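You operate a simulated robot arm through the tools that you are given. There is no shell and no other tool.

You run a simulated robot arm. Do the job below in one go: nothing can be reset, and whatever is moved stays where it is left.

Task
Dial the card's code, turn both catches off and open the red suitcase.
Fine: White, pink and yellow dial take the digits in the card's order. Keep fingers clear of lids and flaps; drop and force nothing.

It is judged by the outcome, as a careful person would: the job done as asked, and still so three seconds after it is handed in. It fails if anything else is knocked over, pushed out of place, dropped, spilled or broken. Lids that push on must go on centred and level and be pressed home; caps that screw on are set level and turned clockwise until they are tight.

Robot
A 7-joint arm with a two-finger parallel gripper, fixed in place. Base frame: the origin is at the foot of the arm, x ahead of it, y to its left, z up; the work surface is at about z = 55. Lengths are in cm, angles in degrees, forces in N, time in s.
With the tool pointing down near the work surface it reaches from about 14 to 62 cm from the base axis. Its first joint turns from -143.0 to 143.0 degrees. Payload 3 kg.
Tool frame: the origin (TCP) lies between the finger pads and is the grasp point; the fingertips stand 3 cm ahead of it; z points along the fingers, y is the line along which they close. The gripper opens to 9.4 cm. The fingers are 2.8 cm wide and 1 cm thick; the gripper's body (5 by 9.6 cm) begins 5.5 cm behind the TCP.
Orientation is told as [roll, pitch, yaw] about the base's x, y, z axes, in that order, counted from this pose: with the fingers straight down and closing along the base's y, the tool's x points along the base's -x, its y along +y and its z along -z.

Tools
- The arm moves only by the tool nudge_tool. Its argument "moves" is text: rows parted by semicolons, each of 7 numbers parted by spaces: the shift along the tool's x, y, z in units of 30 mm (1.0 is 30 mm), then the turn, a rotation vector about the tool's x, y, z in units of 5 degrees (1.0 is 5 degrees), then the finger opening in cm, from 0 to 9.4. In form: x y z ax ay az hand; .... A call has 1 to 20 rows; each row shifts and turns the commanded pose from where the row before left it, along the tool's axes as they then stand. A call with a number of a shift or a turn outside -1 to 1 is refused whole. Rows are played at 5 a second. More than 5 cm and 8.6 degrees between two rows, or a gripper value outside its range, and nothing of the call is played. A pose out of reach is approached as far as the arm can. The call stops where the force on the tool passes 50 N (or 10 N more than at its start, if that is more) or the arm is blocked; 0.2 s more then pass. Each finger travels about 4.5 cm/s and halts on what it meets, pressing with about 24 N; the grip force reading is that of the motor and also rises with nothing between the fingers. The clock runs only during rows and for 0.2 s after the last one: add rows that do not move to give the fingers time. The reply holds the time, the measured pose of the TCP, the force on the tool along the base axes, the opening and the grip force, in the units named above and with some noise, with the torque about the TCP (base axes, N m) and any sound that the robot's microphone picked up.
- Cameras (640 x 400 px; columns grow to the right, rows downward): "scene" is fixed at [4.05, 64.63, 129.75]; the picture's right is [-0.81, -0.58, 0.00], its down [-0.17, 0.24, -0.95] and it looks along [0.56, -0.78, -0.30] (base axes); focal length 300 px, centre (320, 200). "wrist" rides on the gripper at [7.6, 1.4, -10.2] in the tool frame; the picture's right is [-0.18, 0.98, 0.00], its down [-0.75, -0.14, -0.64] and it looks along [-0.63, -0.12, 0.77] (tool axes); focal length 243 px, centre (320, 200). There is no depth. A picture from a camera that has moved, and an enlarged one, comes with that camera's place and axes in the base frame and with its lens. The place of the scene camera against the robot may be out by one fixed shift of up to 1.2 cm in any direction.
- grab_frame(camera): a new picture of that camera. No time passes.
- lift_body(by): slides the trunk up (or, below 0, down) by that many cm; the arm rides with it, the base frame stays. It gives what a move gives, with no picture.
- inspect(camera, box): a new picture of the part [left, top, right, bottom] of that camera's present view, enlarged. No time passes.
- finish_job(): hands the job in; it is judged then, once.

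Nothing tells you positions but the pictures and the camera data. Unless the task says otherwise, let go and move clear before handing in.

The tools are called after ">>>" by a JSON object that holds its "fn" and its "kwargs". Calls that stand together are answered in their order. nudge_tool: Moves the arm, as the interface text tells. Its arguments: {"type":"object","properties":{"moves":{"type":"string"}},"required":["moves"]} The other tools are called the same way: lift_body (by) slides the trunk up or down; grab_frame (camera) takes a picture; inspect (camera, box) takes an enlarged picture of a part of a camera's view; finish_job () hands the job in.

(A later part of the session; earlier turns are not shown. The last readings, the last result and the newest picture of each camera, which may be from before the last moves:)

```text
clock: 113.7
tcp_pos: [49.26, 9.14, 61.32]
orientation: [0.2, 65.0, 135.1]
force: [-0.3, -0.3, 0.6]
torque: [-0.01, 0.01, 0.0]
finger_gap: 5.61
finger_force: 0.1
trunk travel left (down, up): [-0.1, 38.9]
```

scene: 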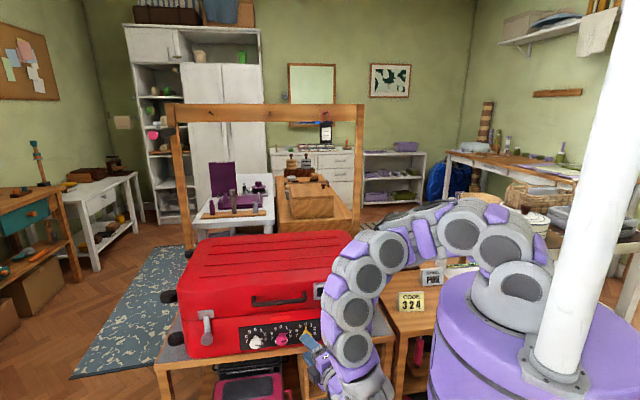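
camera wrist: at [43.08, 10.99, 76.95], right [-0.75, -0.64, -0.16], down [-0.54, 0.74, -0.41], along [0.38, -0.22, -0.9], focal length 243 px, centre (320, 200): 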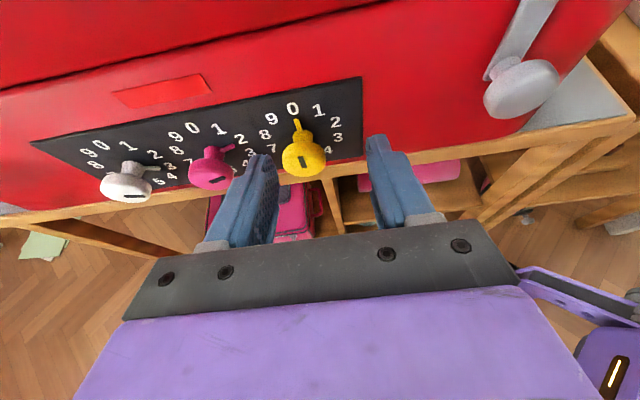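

>>> {"fn": "nudge_tool", "kwargs": {"moves": "0 0.04 0 0 0 0 5.6; 0 0 0 -0.4258 0 -0.905 5.6; 0 0 0 -0.4258 0 -0.905 5.6; 0 0 0 -0.4258 0 -0.905 5.6; 0 0 0 -0.4258 0 -0.905 5.6; 0 0 0 -0.4258 0 -0.905 5.6; 0 0 0 -0.4258 0 -0.905 5.6; 0 0 0 -0.4258 0 -0.905 5.6; 0 0 0 0 0 0 5.6"}}

>>> {"fn": "grab_frame", "kwargs": {"camera": "wrist"}}

```text
clock: 115.7
tcp_pos: [49.09, 9.07, 61.38]
orientation: [58.8, 47.7, -174.3]
force: [-0.8, 0.2, 0.3]
torque: [0.02, -0.02, 0.02]
finger_gap: 5.6
finger_force: 0.0
trunk travel left (down, up): [-0.1, 38.9]
```

```text
taken
camera wrist: at [48.7, 17.01, 71.33], right [-0.69, -0.58, 0.43], down [-0.72, 0.55, -0.42], along [0.0, -0.6, -0.8], focal length 243 px, centre (320, 200)
```

wrist: 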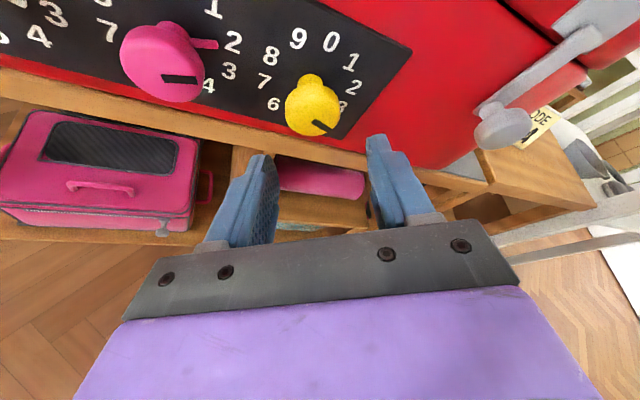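

>>> {"fn": "nudge_tool", "kwargs": {"moves": "0.247 0 0.528 0 0 0 5.6; 0.247 0 0.528 0 0 0 5.6; 0 0 0 0 0 0 4.6; 0 0 0 0 0 0 4.2; 0 0 0 0 0 0 4.2"}}

>>> {"fn": "inspect", "kwargs": {"camera": "wrist", "box": [200, 60, 440, 210]}}

```text
clock: 116.8
tcp_pos: [51.67, 6.42, 61.42]
orientation: [58.7, 47.9, -174.3]
force: [0.8, 0.3, -0.7]
torque: [0.0, 0.02, 0.0]
finger_gap: 4.19
finger_force: 0.0
trunk travel left (down, up): [-0.1, 38.9]
```

```text
2.67 times, centred on (320, 135) of wrist
camera zoom: at [51.14, 14.5, 71.31], right [-0.69, -0.58, 0.43], down [-0.72, 0.55, -0.42], along [0.0, -0.6, -0.8], focal length 647 px, centre (320, 373)
```

zoom: 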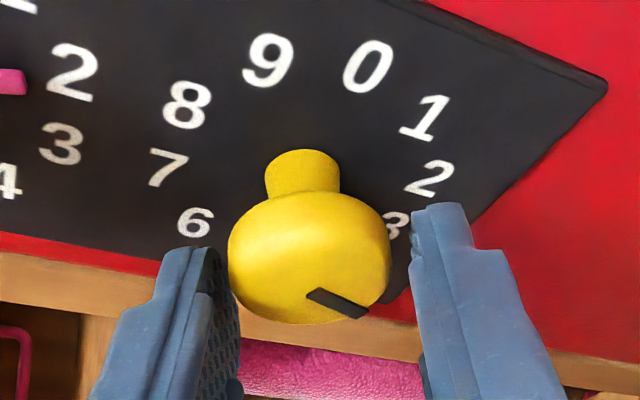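

>>> {"fn": "nudge_tool", "kwargs": {"moves": "0 -0.01 0 0 0 0 3.6; 0 0 0 0 0 0 3.3; 0 0 0 0 0 0 2.8; 0 0 0 0 0 0 2.0; 0 0 0 0 0 0 2.0"}}

>>> {"fn": "inspect", "kwargs": {"camera": "wrist", "box": [200, 60, 440, 210]}}

```text
clock: 118.0
tcp_pos: [51.73, 6.57, 61.24]
orientation: [58.7, 47.8, -174.3]
force: [1.3, 1.5, -1.1]
torque: [0.05, 0.04, -0.03]
finger_gap: 3.36
finger_force: 23.9
trunk travel left (down, up): [-0.1, 38.9]
```

```text
2.67 times, centred on (320, 135) of wrist
camera zoom: at [51.16, 14.53, 71.28], right [-0.69, -0.58, 0.43], down [-0.72, 0.55, -0.42], along [0.0, -0.6, -0.8], focal length 647 px, centre (320, 373)
```

zoom: 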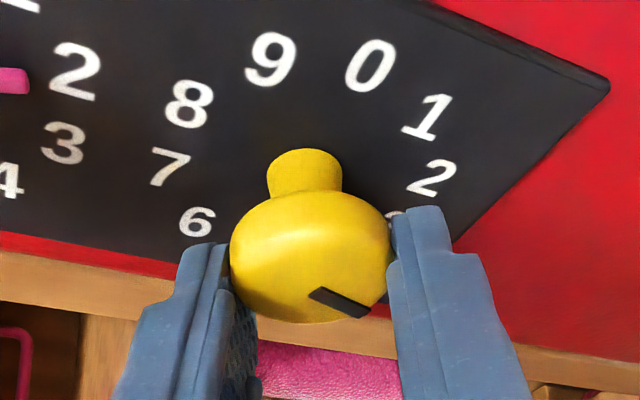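

>>> {"fn": "nudge_tool", "kwargs": {"moves": "0 0 0 0.4258 0 0.905 2.0; 0 0 0 0.4258 0 0.905 2.0; 0 0 0 0.4258 0 0.905 2.0; 0 0 0 0.4258 0 0.905 2.0; 0 0 0 0.4258 0 0.905 2.0; 0 0 0 0.4258 0 0.905 2.0; 0 0 0 0.4258 0 0.905 2.0; 0 0 0 0 0 0 2.0"}}

>>> {"fn": "inspect", "kwargs": {"camera": "wrist", "box": [200, 60, 440, 210]}}

```text
clock: 119.8
tcp_pos: [51.57, 6.57, 61.25]
orientation: [0.0, 64.8, 135.0]
force: [6.4, 1.0, -0.1]
torque: [0.12, 0.13, 0.26]
finger_gap: 3.35
finger_force: 24.6
trunk travel left (down, up): [-0.1, 38.9]
```

```text
2.67 times, centred on (320, 135) of wrist
camera zoom: at [46.45, 9.81, 72.49], right [-0.75, -0.64, -0.17], down [-0.54, 0.74, -0.41], along [0.38, -0.22, -0.9], focal length 647 px, centre (320, 373)
```

zoom: 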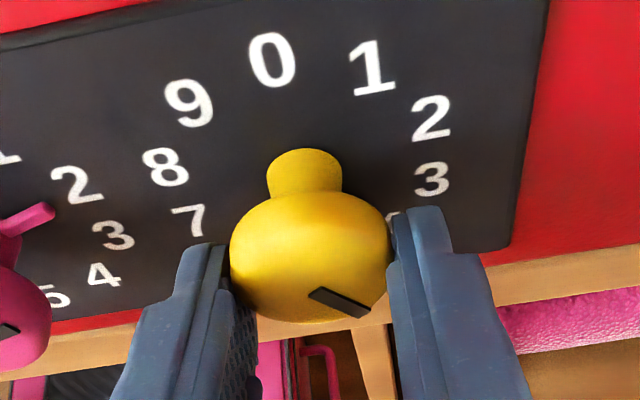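

Turned 35°. Releasing and backing out to check all three pointers.

>>> {"fn": "nudge_tool", "kwargs": {"moves": "0 0 0 0 0 0 3.6; 0 0 0 0 0 0 4.6; 0 0 0 0 0 0 5.6; 0 0 0 0 0 0 5.6; -0.248 0 -0.528 0 0 0 5.6; -0.248 0 -0.528 0 0 0 5.6; -0.426 0 -0.905 0 0 0 5.6; -0.426 0 -0.905 0 0 0 5.6"}}

>>> {"fn": "grab_frame", "kwargs": {"camera": "wrist"}}

>>> {"fn": "inspect", "kwargs": {"camera": "scene", "box": [230, 310, 330, 372]}}

```text
clock: 121.7
tcp_pos: [44.86, 13.27, 61.26]
orientation: [0.2, 64.8, 135.2]
force: [-0.3, 0.2, 0.4]
torque: [0.04, -0.02, -0.01]
finger_gap: 5.62
finger_force: 0.1
trunk travel left (down, up): [-0.1, 38.9]
```

```text
taken
camera wrist: at [39.67, 16.58, 72.54], right [-0.75, -0.64, -0.17], down [-0.54, 0.74, -0.41], along [0.39, -0.22, -0.9], focal length 243 px, centre (320, 200)
```

wrist: 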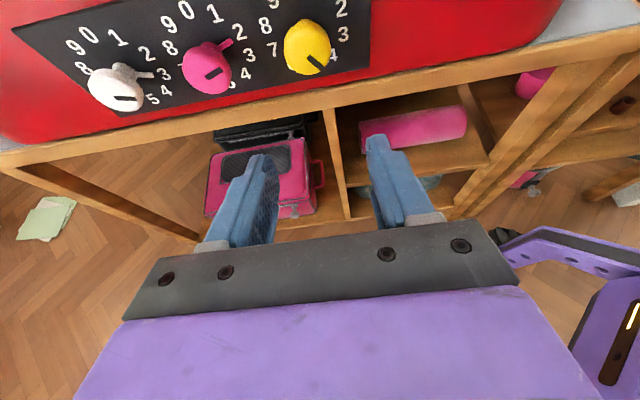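

```text
6.40 times, centred on (280, 341) of scene
camera zoom: at [4.05, 64.63, 129.75], right [-0.81, -0.58, 0.0], down [-0.17, 0.24, -0.95], along [0.56, -0.78, -0.3], focal length 1922 px, centre (576, -702)
```

zoom: 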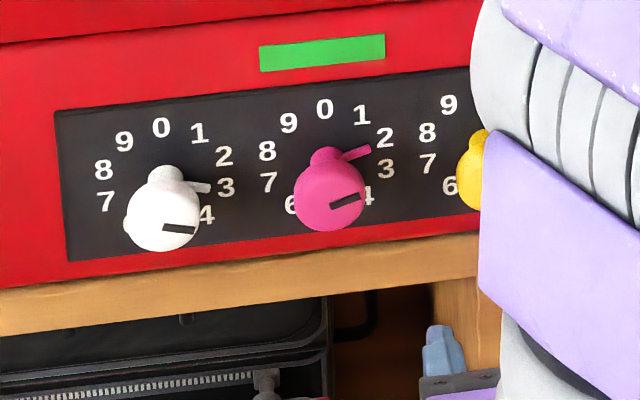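

The indicator has turned green: the code 3‑2‑4 is accepted. Next the catches; I'll move toward the right catch for a close look.

>>> {"fn": "nudge_tool", "kwargs": {"moves": "0.5 0.6 -0.3 0 0 0 5.6; 0.5 0.6 -0.3 0 0 0 5.6; 0.5 0.6 -0.3 0 0 0 5.6"}}

>>> {"fn": "grab_frame", "kwargs": {"camera": "wrist"}}

>>> {"fn": "grab_frame", "kwargs": {"camera": "scene"}}

```text
clock: 122.5
tcp_pos: [40.75, 9.84, 66.5]
orientation: [0.1, 64.7, 134.9]
force: [-1.1, 0.7, 0.8]
torque: [0.02, 0.02, 0.02]
finger_gap: 5.59
finger_force: 0.1
trunk travel left (down, up): [-0.1, 38.9]
```

```text
taken
camera wrist: at [35.49, 13.09, 77.73], right [-0.75, -0.64, -0.17], down [-0.54, 0.74, -0.41], along [0.38, -0.22, -0.9], focal length 243 px, centre (320, 200)
```

wrist: 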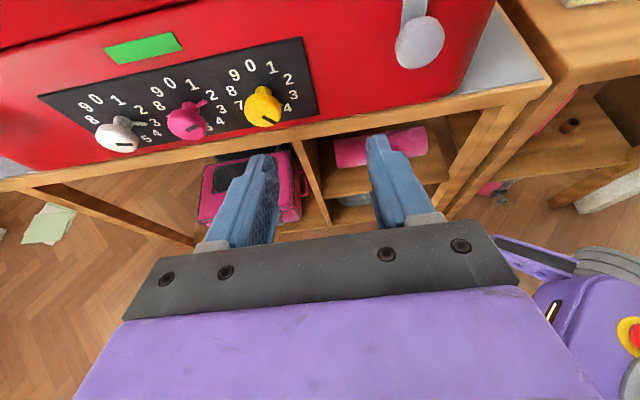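

```text
taken
```

scene: 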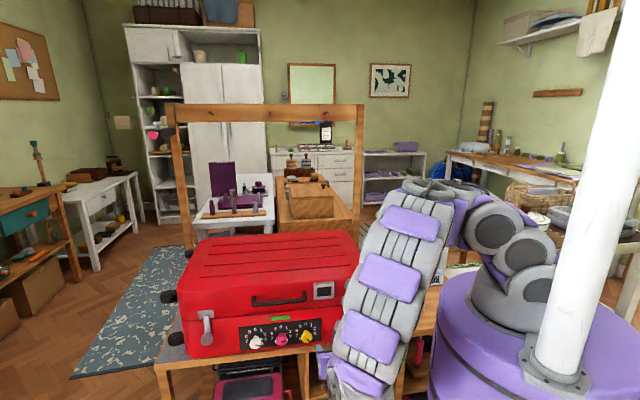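

The levers lie flat on the case with a knob standing out at the lower end, so they should swing about the plate. I'll approach the right catch's knob to a standoff.

>>> {"fn": "nudge_tool", "kwargs": {"moves": "0.06 0.7 0.3 0 0 0 5.6; 0.06 0.7 0.3 0 0 0 5.6; 0.06 0.7 0.3 0 0 0 5.6; 0.06 0.7 0.3 0 0 0 5.6"}}

>>> {"fn": "grab_frame", "kwargs": {"camera": "wrist"}}

>>> {"fn": "grab_frame", "kwargs": {"camera": "scene"}}

```text
clock: 123.5
tcp_pos: [37.24, 1.28, 65.6]
orientation: [0.2, 64.9, 135.1]
force: [0.8, 0.0, -0.4]
torque: [-0.02, 0.02, -0.03]
finger_gap: 5.63
finger_force: 0.0
trunk travel left (down, up): [-0.1, 38.9]
```

```text
taken
camera wrist: at [32.08, 4.55, 76.88], right [-0.75, -0.64, -0.17], down [-0.54, 0.74, -0.41], along [0.38, -0.22, -0.9], focal length 243 px, centre (320, 200)
```

wrist: 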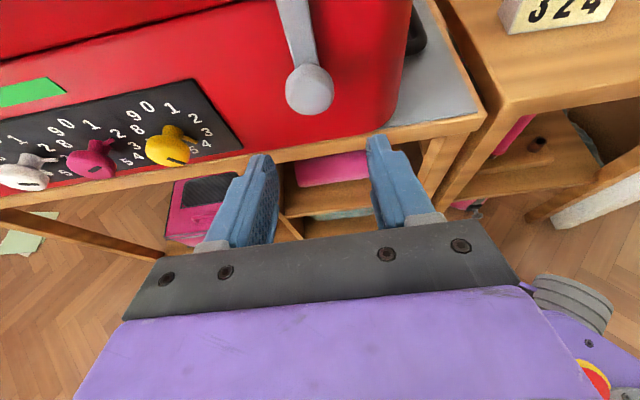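

```text
taken
```

scene: 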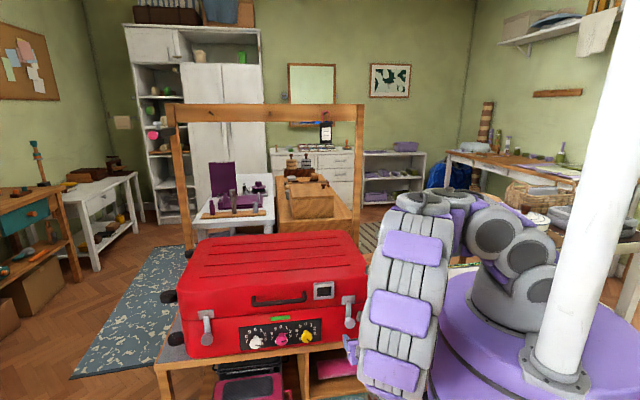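

>>> {"fn": "inspect", "kwargs": {"camera": "wrist", "box": [240, 0, 400, 100]}}

>>> {"fn": "inspect", "kwargs": {"camera": "scene", "box": [300, 270, 380, 340]}}

```text
4.00 times, centred on (320, 50) of wrist
camera zoom: at [32.08, 4.55, 76.88], right [-0.75, -0.64, -0.17], down [-0.54, 0.74, -0.41], along [0.38, -0.22, -0.9], focal length 970 px, centre (320, 800)
```

zoom: 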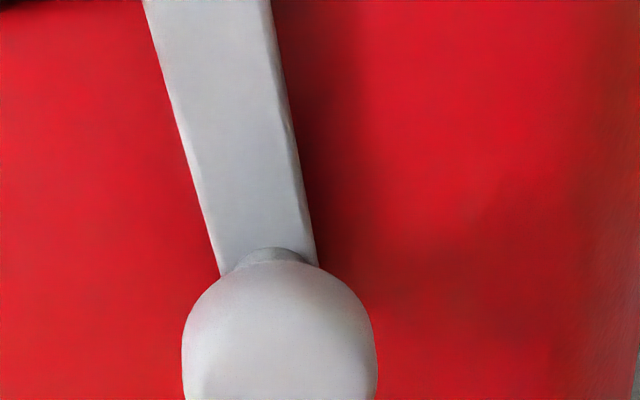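

```text
5.71 times, centred on (340, 305) of scene
camera zoom: at [4.05, 64.63, 129.75], right [-0.81, -0.58, 0.0], down [-0.17, 0.24, -0.95], along [0.56, -0.78, -0.3], focal length 1716 px, centre (206, -400)
```

zoom: 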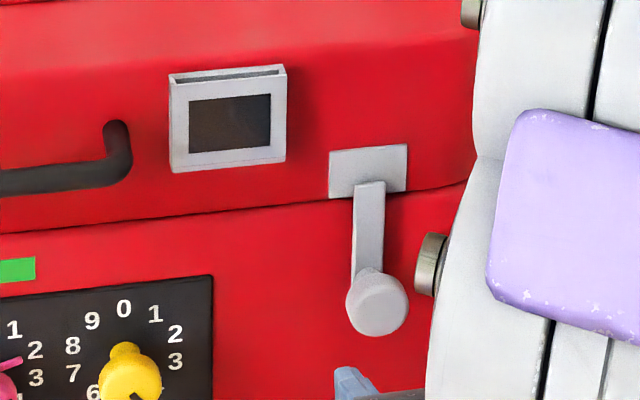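

>>> {"fn": "nudge_tool", "kwargs": {"moves": "0.235 -0.03 0.68 0 0 0 5.6; 0.235 -0.03 0.68 0 0 0 5.6; 0 0 0 0 0 0 5.6"}}

>>> {"fn": "grab_frame", "kwargs": {"camera": "wrist"}}

>>> {"fn": "inspect", "kwargs": {"camera": "scene", "box": [290, 250, 410, 340]}}

```text
clock: 124.2
tcp_pos: [40.59, -1.49, 65.23]
orientation: [0.1, 64.8, 135.0]
force: [-0.1, 0.0, -0.1]
torque: [-0.01, 0.01, 0.0]
finger_gap: 5.62
finger_force: 0.1
trunk travel left (down, up): [-0.1, 38.9]
```

```text
taken
camera wrist: at [35.3, 1.74, 76.38], right [-0.75, -0.64, -0.17], down [-0.54, 0.74, -0.41], along [0.38, -0.22, -0.9], focal length 243 px, centre (320, 200)
```

wrist: 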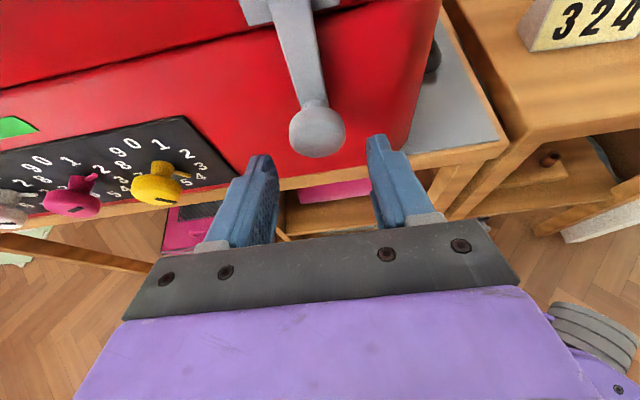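

```text
4.44 times, centred on (350, 295) of scene
camera zoom: at [4.05, 64.63, 129.75], right [-0.81, -0.58, 0.0], down [-0.17, 0.24, -0.95], along [0.56, -0.78, -0.3], focal length 1335 px, centre (187, -222)
```

zoom: 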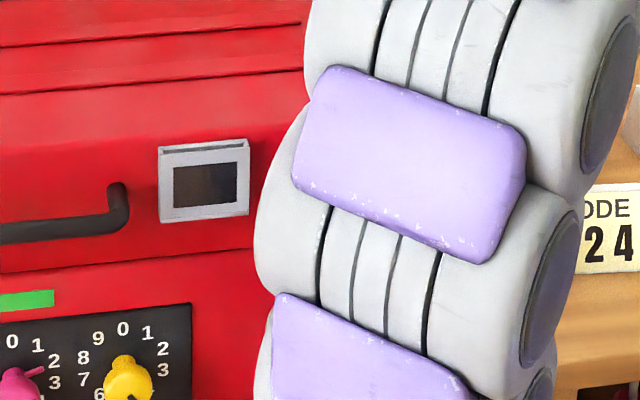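

>>> {"fn": "nudge_tool", "kwargs": {"moves": "0.09 0.02 0.308 0 0 0 5.6; 0.09 0.02 0.308 0 0 0 5.6; 0 0 0 0 0 0 4.6; 0 0 0 0 0 0 4.4; 0 0 0 0 0 0 4.4"}}

>>> {"fn": "inspect", "kwargs": {"camera": "wrist", "box": [200, 60, 440, 210]}}

```text
clock: 125.5
tcp_pos: [41.8, -2.94, 64.98]
orientation: [-0.1, 64.9, 135.0]
force: [0.1, 0.4, 0.6]
torque: [0.04, -0.01, 0.0]
finger_gap: 4.42
finger_force: 0.0
trunk travel left (down, up): [-0.1, 38.9]
```

```text
2.67 times, centred on (320, 135) of wrist
camera zoom: at [36.52, 0.31, 76.15], right [-0.75, -0.64, -0.17], down [-0.54, 0.74, -0.41], along [0.38, -0.22, -0.9], focal length 647 px, centre (320, 373)
```

zoom: 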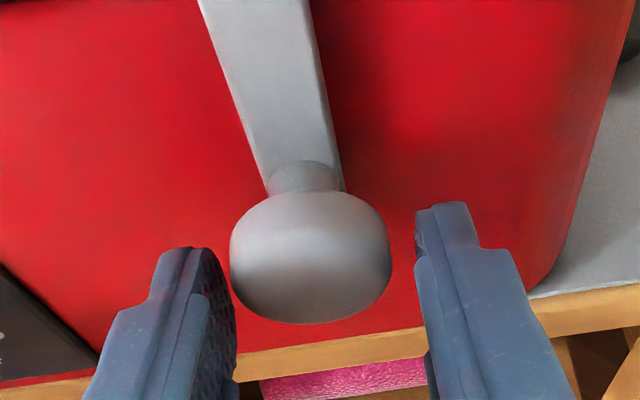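

The right knob sits centred between the open fingers. I'll nudge it gently sideways (toward the dials) to see whether it swings that way.

>>> {"fn": "nudge_tool", "kwargs": {"moves": "0 0 0 0 0 0 4.0; 0 -0.1 0 0 0 0 4.0; 0 -0.1 0 0 0 0 4.0; 0 0 0 0 0 0 4.0"}}

>>> {"fn": "inspect", "kwargs": {"camera": "wrist", "box": [200, 60, 440, 210]}}

```text
clock: 126.5
tcp_pos: [42.1, -2.64, 64.97]
orientation: [0.1, 64.9, 135.0]
force: [-5.6, -2.8, 0.3]
torque: [0.04, 0.07, -0.16]
finger_gap: 4.32
finger_force: 3.2
trunk travel left (down, up): [-0.1, 38.9]
```

```text
2.67 times, centred on (320, 135) of wrist
camera zoom: at [36.9, 0.69, 76.12], right [-0.75, -0.64, -0.17], down [-0.54, 0.74, -0.41], along [0.38, -0.22, -0.9], focal length 647 px, centre (320, 373)
```

zoom: 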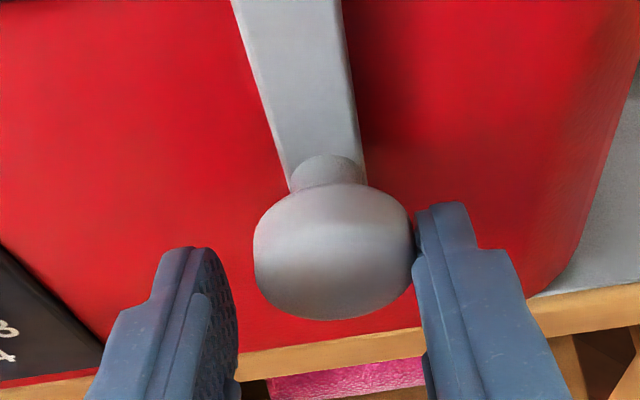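

It resists at ~6 N in that direction. I'll test the other way (outward).

>>> {"fn": "nudge_tool", "kwargs": {"moves": "0 0.1 0 0 0 0 4.0; 0 0.1 0 0 0 0 4.0; 0 0.1 0 0 0 0 4.0; 0 0.1 0 0 0 0 4.0; 0 0 0 0 0 0 4.0"}}

>>> {"fn": "inspect", "kwargs": {"camera": "wrist", "box": [200, 60, 440, 210]}}

```text
clock: 127.7
tcp_pos: [41.28, -3.29, 64.84]
orientation: [0.0, 65.0, 135.1]
force: [8.2, 3.5, 1.0]
torque: [0.0, 0.0, 0.12]
finger_gap: 4.51
finger_force: 4.3
trunk travel left (down, up): [-0.1, 38.9]
```

```text
2.67 times, centred on (320, 135) of wrist
camera zoom: at [36.11, -0.02, 76.12], right [-0.75, -0.64, -0.17], down [-0.54, 0.74, -0.41], along [0.39, -0.22, -0.9], focal length 647 px, centre (320, 373)
```

zoom: 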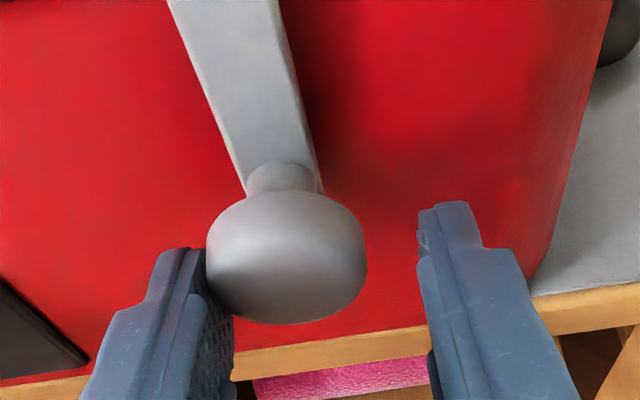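

Neither direction gave easily with loose fingers. I'll centre, grip the knob firmly and test small motions with force feedback, including outward.

>>> {"fn": "nudge_tool", "kwargs": {"moves": "0 -0.11 0 0 0 0 4.2; 0 -0.1 0 0 0 0 4.2; 0 0 0 0 0 0 3.6; 0 0 0 0 0 0 3.2; 0 0 0 0 0 0 2.6; 0 0 0 0 0 0 2.0; 0 0 0 0 0 0 2.0"}}

```text
clock: 129.2
tcp_pos: [41.74, -2.88, 64.91]
orientation: [0.0, 65.0, 135.0]
force: [3.5, 0.4, -0.4]
torque: [0.04, 0.02, 0.06]
finger_gap: 3.36
finger_force: 23.6
trunk travel left (down, up): [-0.1, 38.9]
```

>>> {"fn": "nudge_tool", "kwargs": {"moves": "0 -0.08 0 0 0 0 2.0; 0 0 0 0 0 0 2.0"}}

```text
clock: 129.8
tcp_pos: [41.77, -2.88, 64.96]
orientation: [0.1, 64.8, 134.9]
force: [-15.2, -4.6, 0.2]
torque: [0.0, 0.0, -0.48]
finger_gap: 3.35
finger_force: 23.7
trunk travel left (down, up): [-0.1, 38.9]
```

>>> {"fn": "nudge_tool", "kwargs": {"moves": "0 0.08 0 0 0 0 2.0; 0 0.08 0 0 0 0 2.0; 0 0 0 0 0 0 2.0"}}

```text
clock: 130.7
tcp_pos: [41.84, -2.9, 64.88]
orientation: [0.2, 64.9, 135.4]
force: [17.3, 5.3, 0.0]
torque: [0.23, 0.25, 0.44]
finger_gap: 3.36
finger_force: 24.4
trunk travel left (down, up): [-0.1, 38.9]
```

Stiff sideways both ways. Back to neutral and test a small outward pull.

>>> {"fn": "nudge_tool", "kwargs": {"moves": "0 -0.08 0 0 0 0 2.0; 0 0 0 0 0 0 2.0"}}

>>> {"fn": "nudge_tool", "kwargs": {"moves": "-0.035 0 -0.075 0 0 0 2.0; 0 0 0 0 0 0 2.0"}}

```text
clock: 131.2
tcp_pos: [41.77, -2.86, 64.97]
orientation: [-0.1, 64.9, 135.0]
force: [8.4, 7.2, 0.8]
torque: [0.04, 0.06, 0.16]
finger_gap: 3.33
finger_force: 23.9
trunk travel left (down, up): [-0.1, 38.9]
```

```text
clock: 131.8
tcp_pos: [41.64, -2.73, 64.84]
orientation: [0.1, 65.0, 135.0]
force: [27.0, -4.5, -0.8]
torque: [0.03, -0.01, 0.26]
finger_gap: 3.37
finger_force: 24.3
trunk travel left (down, up): [-0.1, 38.9]
```

>>> {"fn": "nudge_tool", "kwargs": {"moves": "0.035 0 0.075 0 0 0 2.0; 0 0 0 0 0 0 2.0"}}

>>> {"fn": "inspect", "kwargs": {"camera": "wrist", "box": [200, 0, 440, 210]}}

```text
clock: 132.4
tcp_pos: [41.64, -2.83, 64.93]
orientation: [0.1, 64.8, 135.1]
force: [0.5, 11.5, 9.3]
torque: [-0.38, -0.41, 0.12]
finger_gap: 3.34
finger_force: 23.9
trunk travel left (down, up): [-0.1, 38.9]
```

```text
1.90 times, centred on (320, 105) of wrist
camera zoom: at [36.42, 0.48, 76.13], right [-0.75, -0.64, -0.17], down [-0.54, 0.74, -0.41], along [0.38, -0.22, -0.9], focal length 462 px, centre (320, 381)
```

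zoom: 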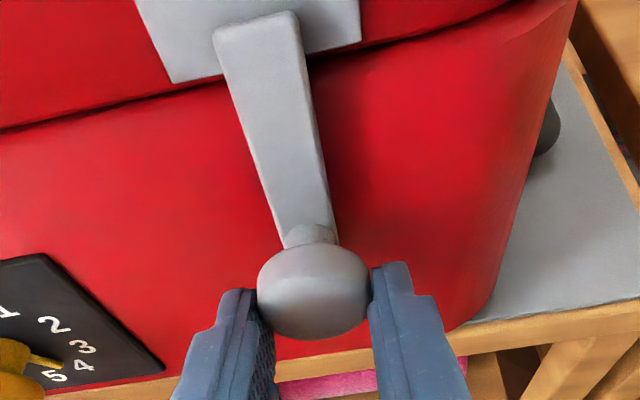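

>>> {"fn": "nudge_tool", "kwargs": {"moves": "0 -0.1 0 0 0 0 2.0; 0 -0.1 0 0 0 0 2.0; 0 0 0 0 0 0 2.0"}}

>>> {"fn": "inspect", "kwargs": {"camera": "wrist", "box": [200, 0, 440, 210]}}

```text
clock: 133.2
tcp_pos: [41.98, -2.84, 64.84]
orientation: [0.1, 64.8, 134.6]
force: [-38.2, -16.2, 0.6]
torque: [-0.05, -0.05, -1.11]
finger_gap: 3.36
finger_force: 23.9
trunk travel left (down, up): [-0.1, 38.9]
```

```text
1.90 times, centred on (320, 105) of wrist
camera zoom: at [36.75, 0.45, 76.09], right [-0.75, -0.63, -0.17], down [-0.53, 0.74, -0.41], along [0.38, -0.22, -0.9], focal length 462 px, centre (320, 381)
```

zoom: 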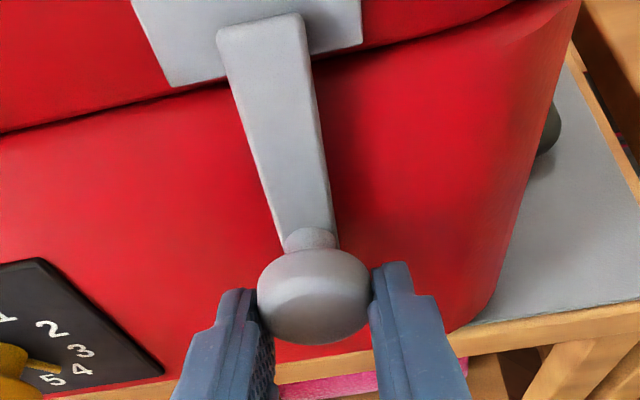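

No movement at all sideways even at ~38 N, so that is not the way it turns; I release that load at once and will try a gentle outward/upward swing instead.

>>> {"fn": "nudge_tool", "kwargs": {"moves": "0 0.15 0 0 0 0 2.0; 0 0 0 0 0 0 2.0"}}

```text
clock: 133.8
tcp_pos: [41.88, -2.86, 64.91]
orientation: [-0.1, 64.8, 135.0]
force: [-16.0, -9.1, -0.1]
torque: [0.12, 0.17, -0.55]
finger_gap: 3.36
finger_force: 23.6
trunk travel left (down, up): [-0.1, 38.9]
```

>>> {"fn": "nudge_tool", "kwargs": {"moves": "0 0.12 0 0 0 0 2.0; 0 0 0 0 0 0 2.0"}}

>>> {"fn": "nudge_tool", "kwargs": {"moves": "-0.05 0 -0.106 0 0 0 2.0; 0 0 0 0 0 0 2.0"}}

>>> {"fn": "inspect", "kwargs": {"camera": "wrist", "box": [200, 0, 440, 210]}}

```text
clock: 134.4
tcp_pos: [41.76, -2.79, 64.88]
orientation: [0.0, 64.9, 135.5]
force: [26.5, 5.1, -0.2]
torque: [0.33, 0.36, 0.31]
finger_gap: 3.38
finger_force: 24.4
trunk travel left (down, up): [-0.1, 38.9]
```

```text
clock: 135.1
tcp_pos: [41.43, -2.56, 64.94]
orientation: [0.1, 64.9, 135.2]
force: [24.0, 14.7, 1.0]
torque: [-0.26, -0.28, 0.67]
finger_gap: 3.61
finger_force: 13.7
trunk travel left (down, up): [-0.1, 38.9]
```

```text
1.90 times, centred on (320, 105) of wrist
camera zoom: at [36.2, 0.63, 76.13], right [-0.75, -0.64, -0.17], down [-0.54, 0.74, -0.41], along [0.39, -0.22, -0.9], focal length 462 px, centre (320, 381)
```

zoom: 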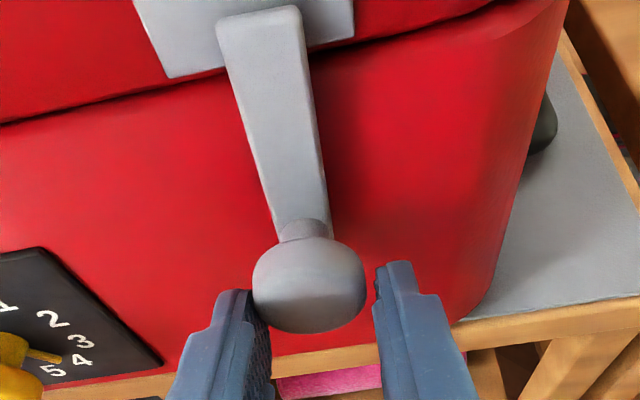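

Sideways and outward are both rigid: so the knob itself must be the pivot, with the bar reaching up over the lid's keeper plate – i.e. the knob is turned like a dial and the bar swings off the plate. I'll release, back off slightly and check the roll range here.

>>> {"fn": "nudge_tool", "kwargs": {"moves": "0 0 0 0 0 0 4.0; 0 0 0 0 0 0 5.0; 0 0 0 0 0 0 5.6; 0 0 0 0 0 0 5.6; -0.21 0 -0.45 0 0 0 5.6; -0.21 0 -0.45 0 0 0 5.6"}}

>>> {"fn": "grab_frame", "kwargs": {"camera": "wrist"}}

```text
clock: 136.4
tcp_pos: [39.15, -0.68, 64.96]
orientation: [0.2, 64.9, 135.1]
force: [-0.1, 0.3, -0.4]
torque: [0.01, 0.03, 0.01]
finger_gap: 5.62
finger_force: 0.0
trunk travel left (down, up): [-0.1, 38.9]
```

```text
taken
camera wrist: at [33.98, 2.64, 76.13], right [-0.75, -0.64, -0.17], down [-0.54, 0.74, -0.41], along [0.38, -0.22, -0.9], focal length 243 px, centre (320, 200)
```

wrist: 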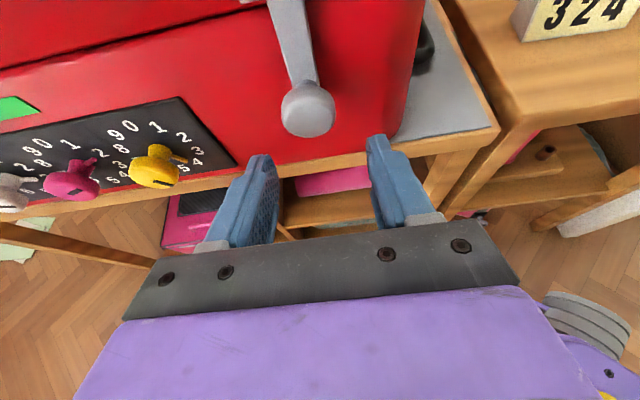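

Turning clockwise here would swing the wrist toward the robot's own pedestal, so I'll try counter-clockwise. Re-centring on the knob axis and gripping.

>>> {"fn": "nudge_tool", "kwargs": {"moves": "0.21 -0.045 0.45 0 0 0 5.6; 0.21 -0.045 0.45 0 0 0 5.6; 0 0 0 0 0 0 4.4; 0 0 0 0 0 0 4.0; 0 0 0 0 0 0 4.0"}}

>>> {"fn": "inspect", "kwargs": {"camera": "wrist", "box": [200, 60, 440, 210]}}

```text
clock: 137.7
tcp_pos: [41.5, -2.57, 64.84]
orientation: [0.0, 64.9, 135.1]
force: [0.7, -0.5, 0.5]
torque: [-0.01, 0.03, -0.04]
finger_gap: 4.0
finger_force: 0.0
trunk travel left (down, up): [-0.1, 38.9]
```

```text
2.67 times, centred on (320, 135) of wrist
camera zoom: at [36.27, 0.63, 76.13], right [-0.75, -0.64, -0.17], down [-0.54, 0.74, -0.41], along [0.38, -0.22, -0.9], focal length 647 px, centre (320, 373)
```

zoom: 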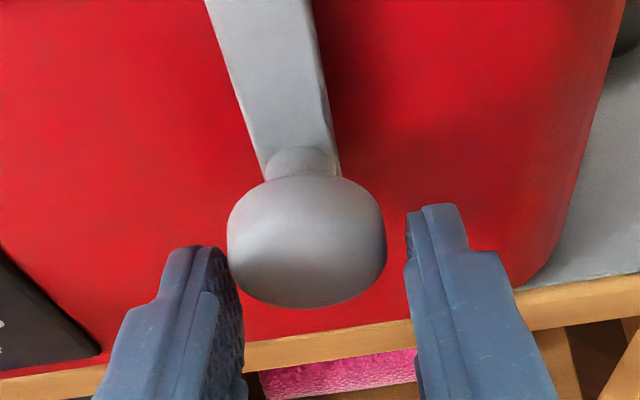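

>>> {"fn": "nudge_tool", "kwargs": {"moves": "0.064 -0.03 0.136 0 0 0 4.0; 0 0 0 0 0 0 3.6; 0 0 0 0 0 0 3.2; 0 0 0 0 0 0 2.6; 0 0 0 0 0 0 2.0; 0 0 0 0 0 0 2.0"}}

```text
clock: 139.1
tcp_pos: [41.95, -2.84, 64.95]
orientation: [0.1, 64.8, 135.0]
force: [3.3, 1.0, 2.0]
torque: [-0.05, -0.02, 0.08]
finger_gap: 3.36
finger_force: 24.1
trunk travel left (down, up): [-0.1, 38.9]
```

Clean grip. Now rotating a little counter-clockwise about the knob axis, with a look at the bar.

>>> {"fn": "nudge_tool", "kwargs": {"moves": "0 0 0 -0.4258 0 -0.905 2.0; 0 0 0 -0.4258 0 -0.905 2.0; 0 0 0 0 0 0 2.0"}}

>>> {"fn": "inspect", "kwargs": {"camera": "wrist", "box": [200, 0, 440, 210]}}

```text
clock: 139.8
tcp_pos: [41.77, -2.87, 65.04]
orientation: [22.8, 62.9, 155.5]
force: [4.9, 3.3, 3.0]
torque: [0.44, -0.03, 0.14]
finger_gap: 3.33
finger_force: 24.3
trunk travel left (down, up): [-0.1, 38.9]
```

```text
1.90 times, centred on (320, 105) of wrist
camera zoom: at [38.06, 1.8, 76.2], right [-0.76, -0.65, 0.01], down [-0.59, 0.68, -0.43], along [0.27, -0.33, -0.9], focal length 462 px, centre (320, 381)
```

zoom: 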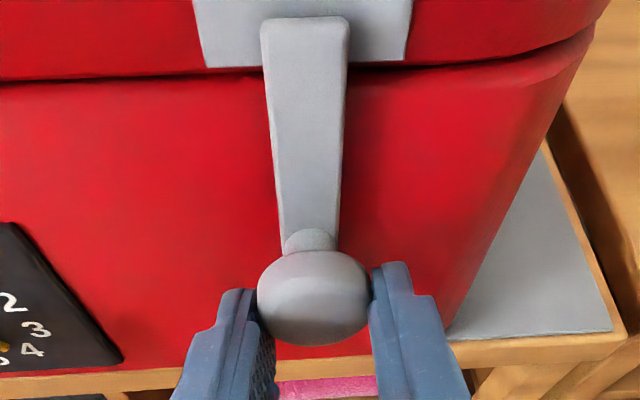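

The bar stayed put (the pads just slid round the knob, 0.33 N·m). Now test the clockwise direction gently.

>>> {"fn": "nudge_tool", "kwargs": {"moves": "0 0 0 0.4258 0 0.905 2.0; 0 0 0 0.4258 0 0.905 2.0; 0 0 0 0.4258 0 0.905 2.0; 0 0 0 0.4258 0 0.905 2.0; 0 0 0 0 0 0 2.0"}}

>>> {"fn": "inspect", "kwargs": {"camera": "wrist", "box": [200, 0, 440, 210]}}

```text
clock: 141.1
tcp_pos: [41.9, -2.91, 64.82]
orientation: [-22.6, 62.9, 114.6]
force: [-2.5, 7.0, -0.6]
torque: [0.22, 0.24, 0.0]
finger_gap: 3.33
finger_force: 23.8
trunk travel left (down, up): [-0.1, 38.9]
```

```text
1.90 times, centred on (320, 105) of wrist
camera zoom: at [35.28, -0.98, 75.7], right [-0.72, -0.61, -0.34], down [-0.49, 0.79, -0.38], along [0.49, -0.11, -0.86], focal length 462 px, centre (320, 381)
```

zoom: 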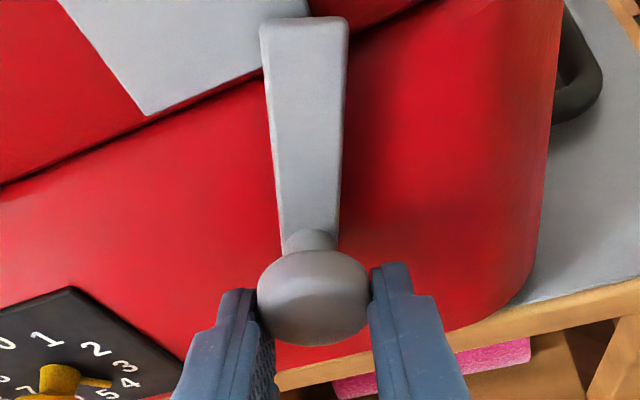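

The knob turns clockwise and the bar swings with it. I'll continue, watching the arm's clearance to its own pedestal.

>>> {"fn": "nudge_tool", "kwargs": {"moves": "0 0 0 0.4258 0 0.905 2.0; 0 0 0 0.4258 0 0.905 2.0; 0 0 0 0.4258 0 0.905 2.0; 0 0 0 0 0 0 2.0"}}

>>> {"fn": "grab_frame", "kwargs": {"camera": "scene"}}

>>> {"fn": "grab_frame", "kwargs": {"camera": "wrist"}}

```text
clock: 142.1
tcp_pos: [41.88, -2.87, 65.01]
orientation: [-47.6, 55.1, 92.9]
force: [-6.6, 3.4, 0.6]
torque: [0.0, 0.02, -0.2]
finger_gap: 3.32
finger_force: 24.3
trunk travel left (down, up): [-0.1, 38.9]
```

```text
taken
```

scene: 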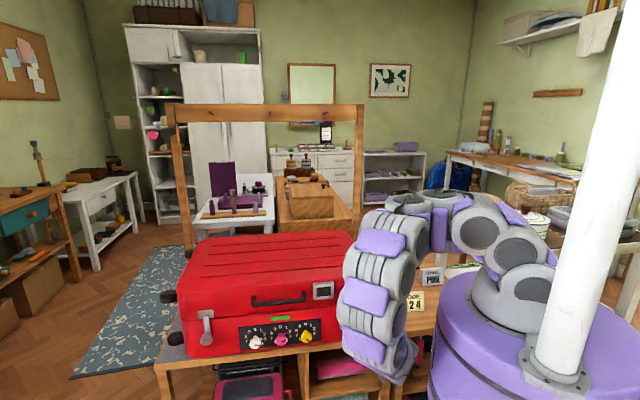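

```text
taken
camera wrist: at [33.37, -2.89, 74.45], right [-0.64, -0.52, -0.57], down [-0.42, 0.85, -0.31], along [0.65, 0.04, -0.76], focal length 243 px, centre (320, 200)
```

wrist: 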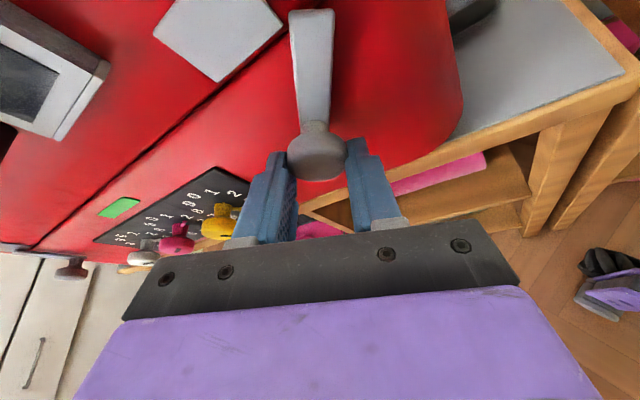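

Bar is 35° off. I'll regrip: open, back out 1 cm, swing back 60°, re-enter and grip again.

>>> {"fn": "nudge_tool", "kwargs": {"moves": "0 0 0 0 0 0 3.6; 0 0 0 0 0 0 4.6; 0 0 0 0 0 0 5.4; -0.142 0 -0.302 0 0 0 5.4; 0 0 0 -0.4258 0 -0.905 5.4; 0 0 0 -0.4258 0 -0.905 5.4; 0 0 0 -0.4258 0 -0.905 5.4; 0 0 0 -0.4258 0 -0.905 5.4; 0 0 0 -0.4258 0 -0.905 5.4; 0 0 0 -0.4258 0 -0.905 5.4; 0 0 0 -0.4258 0 -0.905 5.4; 0 0 0 -0.4258 0 -0.905 5.4; 0 0 0 -0.4258 0 -0.905 5.4; 0 0 0 -0.4258 0 -0.905 5.4; 0 0 0 -0.4258 0 -0.905 5.4; 0 0 0 0 0 0 5.4"}}

>>> {"fn": "inspect", "kwargs": {"camera": "wrist", "box": [200, 0, 440, 210]}}

```text
clock: 145.4
tcp_pos: [41.21, -2.16, 64.73]
orientation: [53.8, 51.5, -178.1]
force: [0.0, 0.1, 1.0]
torque: [-0.01, 0.0, 0.01]
finger_gap: 5.38
finger_force: 0.1
trunk travel left (down, up): [-0.1, 38.9]
```

```text
1.90 times, centred on (320, 105) of wrist
camera zoom: at [40.13, 5.23, 75.31], right [-0.72, -0.6, 0.35], down [-0.7, 0.58, -0.43], along [0.06, -0.55, -0.83], focal length 462 px, centre (320, 381)
```

zoom: 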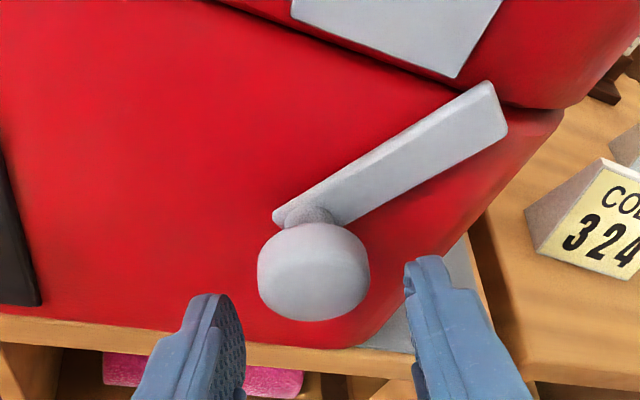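

>>> {"fn": "nudge_tool", "kwargs": {"moves": "0.142 0 0.302 0 0 0 5.0; 0 0 0 0 0 0 4.2; 0 0 0 0 0 0 3.6; 0 0 0 0 0 0 3.2; 0 0 0 0 0 0 2.6; 0 0 0 0 0 0 2.0; 0 0 0 0 0 0 2.0"}}

>>> {"fn": "inspect", "kwargs": {"camera": "wrist", "box": [200, 0, 440, 210]}}

```text
clock: 147.1
tcp_pos: [41.92, -2.92, 64.81]
orientation: [53.6, 51.6, -178.3]
force: [2.1, -1.4, 0.6]
torque: [-0.02, 0.01, 0.06]
finger_gap: 3.33
finger_force: 24.1
trunk travel left (down, up): [-0.1, 38.9]
```

```text
1.90 times, centred on (320, 105) of wrist
camera zoom: at [40.8, 4.48, 75.29], right [-0.72, -0.6, 0.35], down [-0.7, 0.58, -0.43], along [0.06, -0.55, -0.84], focal length 462 px, centre (320, 381)
```

zoom: 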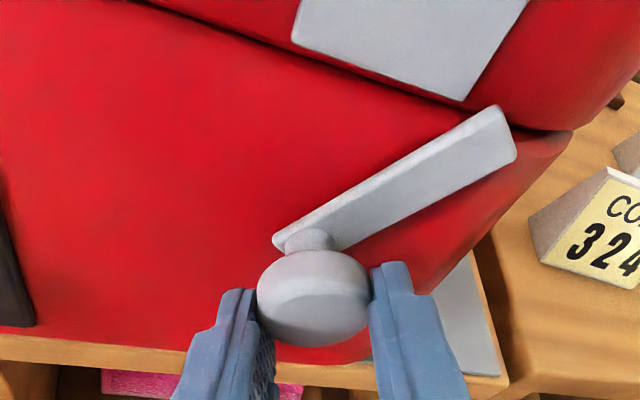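

Gripped again without side load; turning another 55° clockwise.

>>> {"fn": "nudge_tool", "kwargs": {"moves": "0 0 0 0.4258 0 0.905 2.0; 0 0 0 0.4258 0 0.905 2.0; 0 0 0 0.4258 0 0.905 2.0; 0 0 0 0.4258 0 0.905 2.0; 0 0 0 0.4258 0 0.905 2.0; 0 0 0 0.4258 0 0.905 2.0; 0 0 0 0 0 0 2.0"}}

>>> {"fn": "nudge_tool", "kwargs": {"moves": "0 0 0 0.4258 0 0.905 2.0; 0 0 0 0.4258 0 0.905 2.0; 0 0 0 0.4258 0 0.905 2.0; 0 0 0 0 0 0 2.0"}}

>>> {"fn": "inspect", "kwargs": {"camera": "wrist", "box": [200, 0, 440, 210]}}

```text
clock: 148.7
tcp_pos: [42.03, -2.92, 64.89]
orientation: [-0.1, 64.8, 134.8]
force: [-3.6, 0.7, -0.5]
torque: [-0.06, -0.07, -0.13]
finger_gap: 3.34
finger_force: 23.5
trunk travel left (down, up): [-0.1, 38.9]
```

```text
clock: 149.7
tcp_pos: [41.82, -2.94, 64.95]
orientation: [-32.2, 60.8, 106.0]
force: [-1.2, 1.8, 0.1]
torque: [0.07, 0.1, 0.12]
finger_gap: 3.3
finger_force: 24.5
trunk travel left (down, up): [-0.1, 38.9]
```

```text
1.90 times, centred on (320, 105) of wrist
camera zoom: at [34.66, -1.66, 75.33], right [-0.7, -0.59, -0.42], down [-0.47, 0.81, -0.36], along [0.55, -0.06, -0.84], focal length 462 px, centre (320, 381)
```

zoom: 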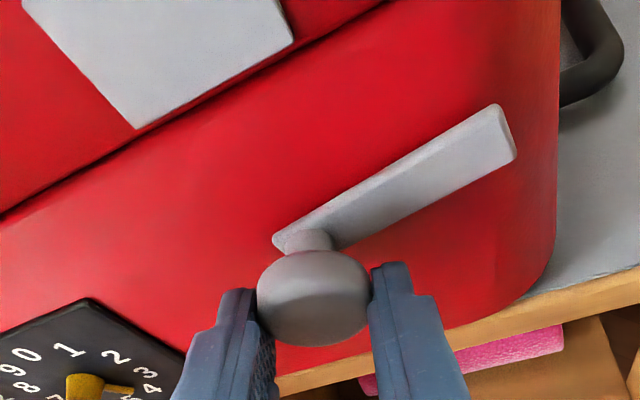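

>>> {"fn": "nudge_tool", "kwargs": {"moves": "0 0 0 0.4258 0 0.905 2.0; 0 0 0 0.4258 0 0.905 2.0; 0 0 0 0 0 0 2.0"}}

>>> {"fn": "inspect", "kwargs": {"camera": "wrist", "box": [200, 0, 440, 210]}}

```text
clock: 150.4
tcp_pos: [41.88, -2.84, 64.86]
orientation: [-47.7, 55.0, 93.0]
force: [-0.1, -0.8, -0.1]
torque: [0.26, 0.27, -0.14]
finger_gap: 3.32
finger_force: 23.8
trunk travel left (down, up): [-0.1, 38.9]
```

```text
1.90 times, centred on (320, 105) of wrist
camera zoom: at [33.42, -2.91, 74.43], right [-0.64, -0.52, -0.57], down [-0.42, 0.85, -0.31], along [0.64, 0.04, -0.76], focal length 462 px, centre (320, 381)
```

zoom: 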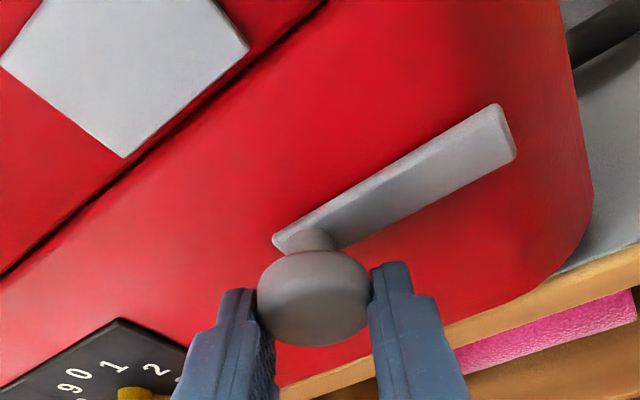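

>>> {"fn": "nudge_tool", "kwargs": {"moves": "0 0 0 0.4258 0 0.905 2.0; 0 0 0 0 0 0 2.0"}}

>>> {"fn": "inspect", "kwargs": {"camera": "wrist", "box": [200, 0, 440, 210]}}

```text
clock: 151.1
tcp_pos: [41.91, -2.97, 65.04]
orientation: [-53.8, 51.6, 88.0]
force: [-7.8, -3.6, -0.3]
torque: [-0.34, 0.19, -0.22]
finger_gap: 3.34
finger_force: 23.3
trunk travel left (down, up): [-0.1, 38.9]
```

```text
1.90 times, centred on (320, 105) of wrist
camera zoom: at [32.79, -3.5, 73.95], right [-0.6, -0.49, -0.64], down [-0.4, 0.87, -0.28], along [0.69, 0.09, -0.72], focal length 462 px, centre (320, 381)
```

zoom: 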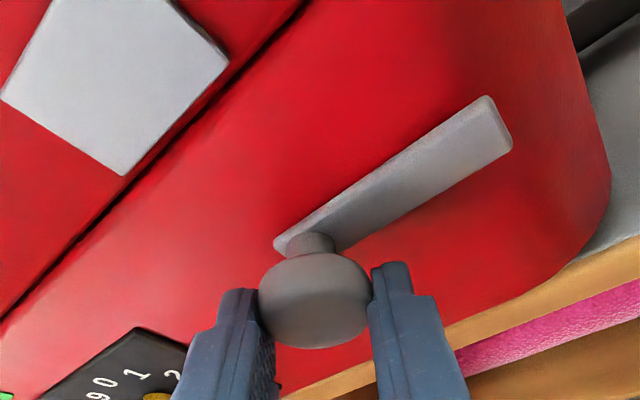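

The catch has reached its stop at about 90°, fully off. Releasing and backing out.

>>> {"fn": "nudge_tool", "kwargs": {"moves": "0 0 0 -0.2 0 -0.43 2.0; 0 0 0 0 0 0 3.6; 0 0 0 0 0 0 4.6; 0 0 0 0 0 0 5.6; 0 0 0 0 0 0 5.6; -0.248 0 -0.528 0 0 0 5.6; -0.248 0 -0.528 0 0 0 5.6; -0.248 0 -0.528 0 0 0 5.6"}}

>>> {"fn": "grab_frame", "kwargs": {"camera": "wrist"}}

>>> {"fn": "grab_frame", "kwargs": {"camera": "scene"}}

```text
clock: 152.8
tcp_pos: [38.25, 0.9, 64.88]
orientation: [-50.8, 53.5, 90.4]
force: [0.0, -0.6, -0.7]
torque: [-0.01, -0.02, 0.01]
finger_gap: 5.62
finger_force: 0.2
trunk travel left (down, up): [-0.1, 38.9]
```

```text
taken
camera wrist: at [29.37, 0.52, 74.11], right [-0.62, -0.51, -0.6], down [-0.41, 0.86, -0.3], along [0.67, 0.07, -0.74], focal length 243 px, centre (320, 200)
```

wrist: 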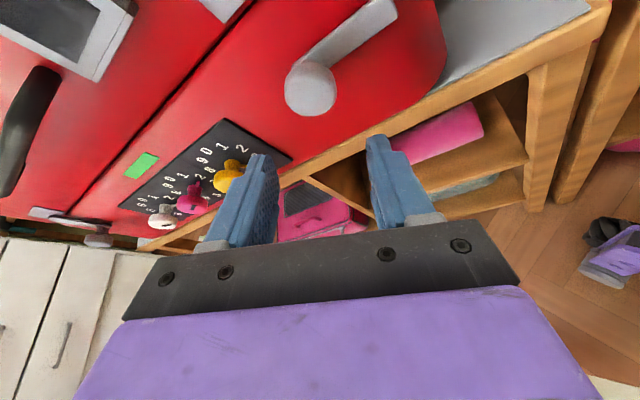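

```text
taken
```

scene: 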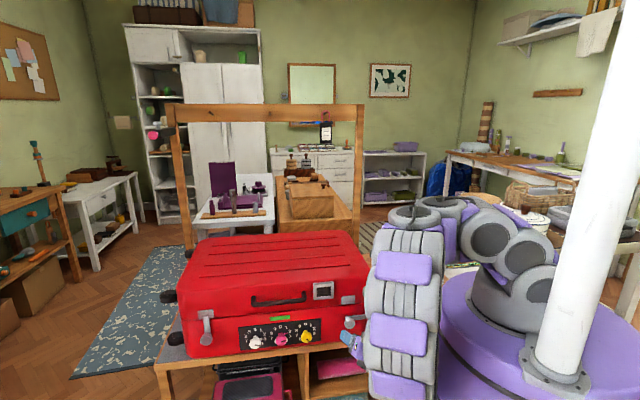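

The right catch is off (bar lies horizontal). Now travelling along the front to the left catch at a safe distance.

>>> {"fn": "nudge_tool", "kwargs": {"moves": "-0.48 -0.848 0.226 0 0 0 5.6; -0.48 -0.848 0.226 0 0 0 5.6; -0.48 -0.848 0.226 0 0 0 5.6; -0.48 -0.848 0.226 0 0 0 5.6; -0.48 -0.848 0.226 0 0 0 5.6; -0.48 -0.848 0.226 0 0 0 5.6; -0.48 -0.848 0.226 0 0 0 5.6"}}

>>> {"fn": "grab_frame", "kwargs": {"camera": "wrist"}}

```text
clock: 154.4
tcp_pos: [53.12, 15.54, 63.26]
orientation: [-51.1, 53.4, 90.2]
force: [-0.5, -0.7, 0.2]
torque: [0.02, -0.02, -0.01]
finger_gap: 5.57
finger_force: 0.1
trunk travel left (down, up): [-0.1, 38.9]
```

```text
taken
camera wrist: at [44.26, 15.26, 72.51], right [-0.62, -0.51, -0.6], down [-0.41, 0.86, -0.3], along [0.67, 0.07, -0.74], focal length 243 px, centre (320, 200)
```

wrist: 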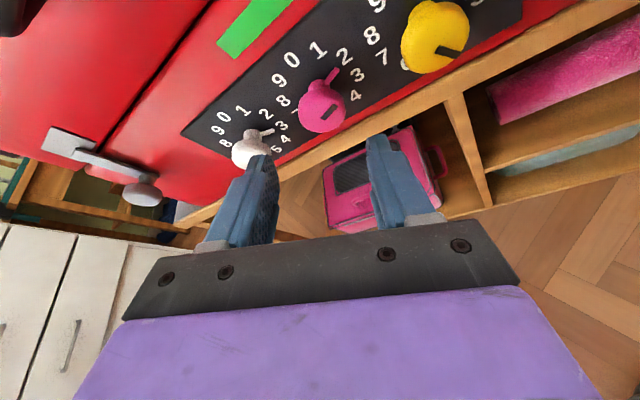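

>>> {"fn": "nudge_tool", "kwargs": {"moves": "-0.364 -0.925 0.171 0 0 0 5.6; -0.364 -0.925 0.171 0 0 0 5.6; -0.364 -0.925 0.171 0 0 0 5.6; -0.364 -0.925 0.171 0 0 0 5.6; -0.364 -0.925 0.171 0 0 0 5.6"}}

>>> {"fn": "grab_frame", "kwargs": {"camera": "wrist"}}

>>> {"fn": "grab_frame", "kwargs": {"camera": "scene"}}

```text
clock: 155.7
tcp_pos: [63.69, 26.35, 64.37]
orientation: [-51.0, 53.4, 90.3]
force: [0.2, 0.4, -1.3]
torque: [0.0, 0.0, -0.03]
finger_gap: 5.6
finger_force: 0.1
trunk travel left (down, up): [-0.1, 38.9]
```

```text
taken
camera wrist: at [54.92, 26.05, 73.63], right [-0.62, -0.51, -0.6], down [-0.41, 0.86, -0.3], along [0.67, 0.07, -0.74], focal length 243 px, centre (320, 200)
```

wrist: 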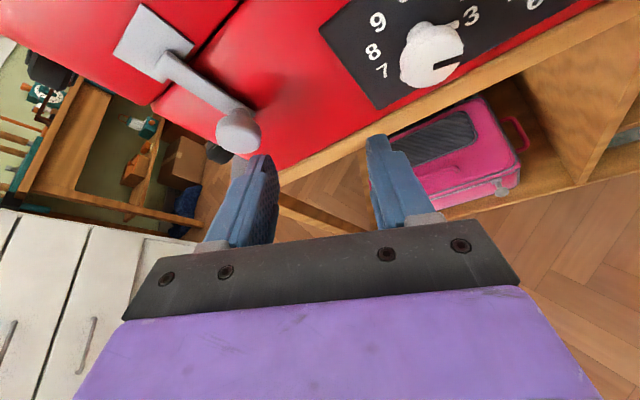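

```text
taken
```

scene: 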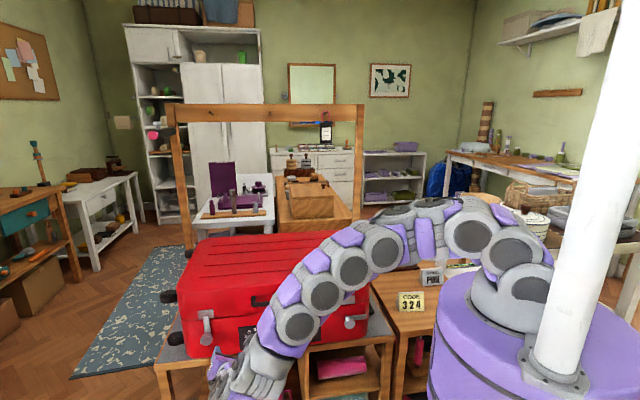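

>>> {"fn": "nudge_tool", "kwargs": {"moves": "-0.39 -0.92 0.19 0 0 0 5.6; -0.39 -0.92 0.19 0 0 0 5.6"}}

>>> {"fn": "grab_frame", "kwargs": {"camera": "wrist"}}

```text
clock: 156.2
tcp_pos: [67.93, 30.73, 64.68]
orientation: [-50.9, 53.3, 90.3]
force: [0.9, -0.6, 0.2]
torque: [0.03, -0.01, 0.01]
finger_gap: 5.6
finger_force: 0.1
trunk travel left (down, up): [-0.1, 38.9]
```

```text
taken
camera wrist: at [59.21, 30.37, 74.0], right [-0.62, -0.51, -0.6], down [-0.41, 0.86, -0.3], along [0.67, 0.07, -0.74], focal length 243 px, centre (320, 200)
```

wrist: 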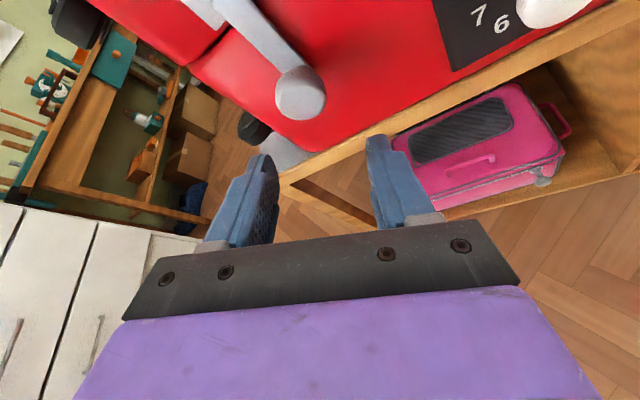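

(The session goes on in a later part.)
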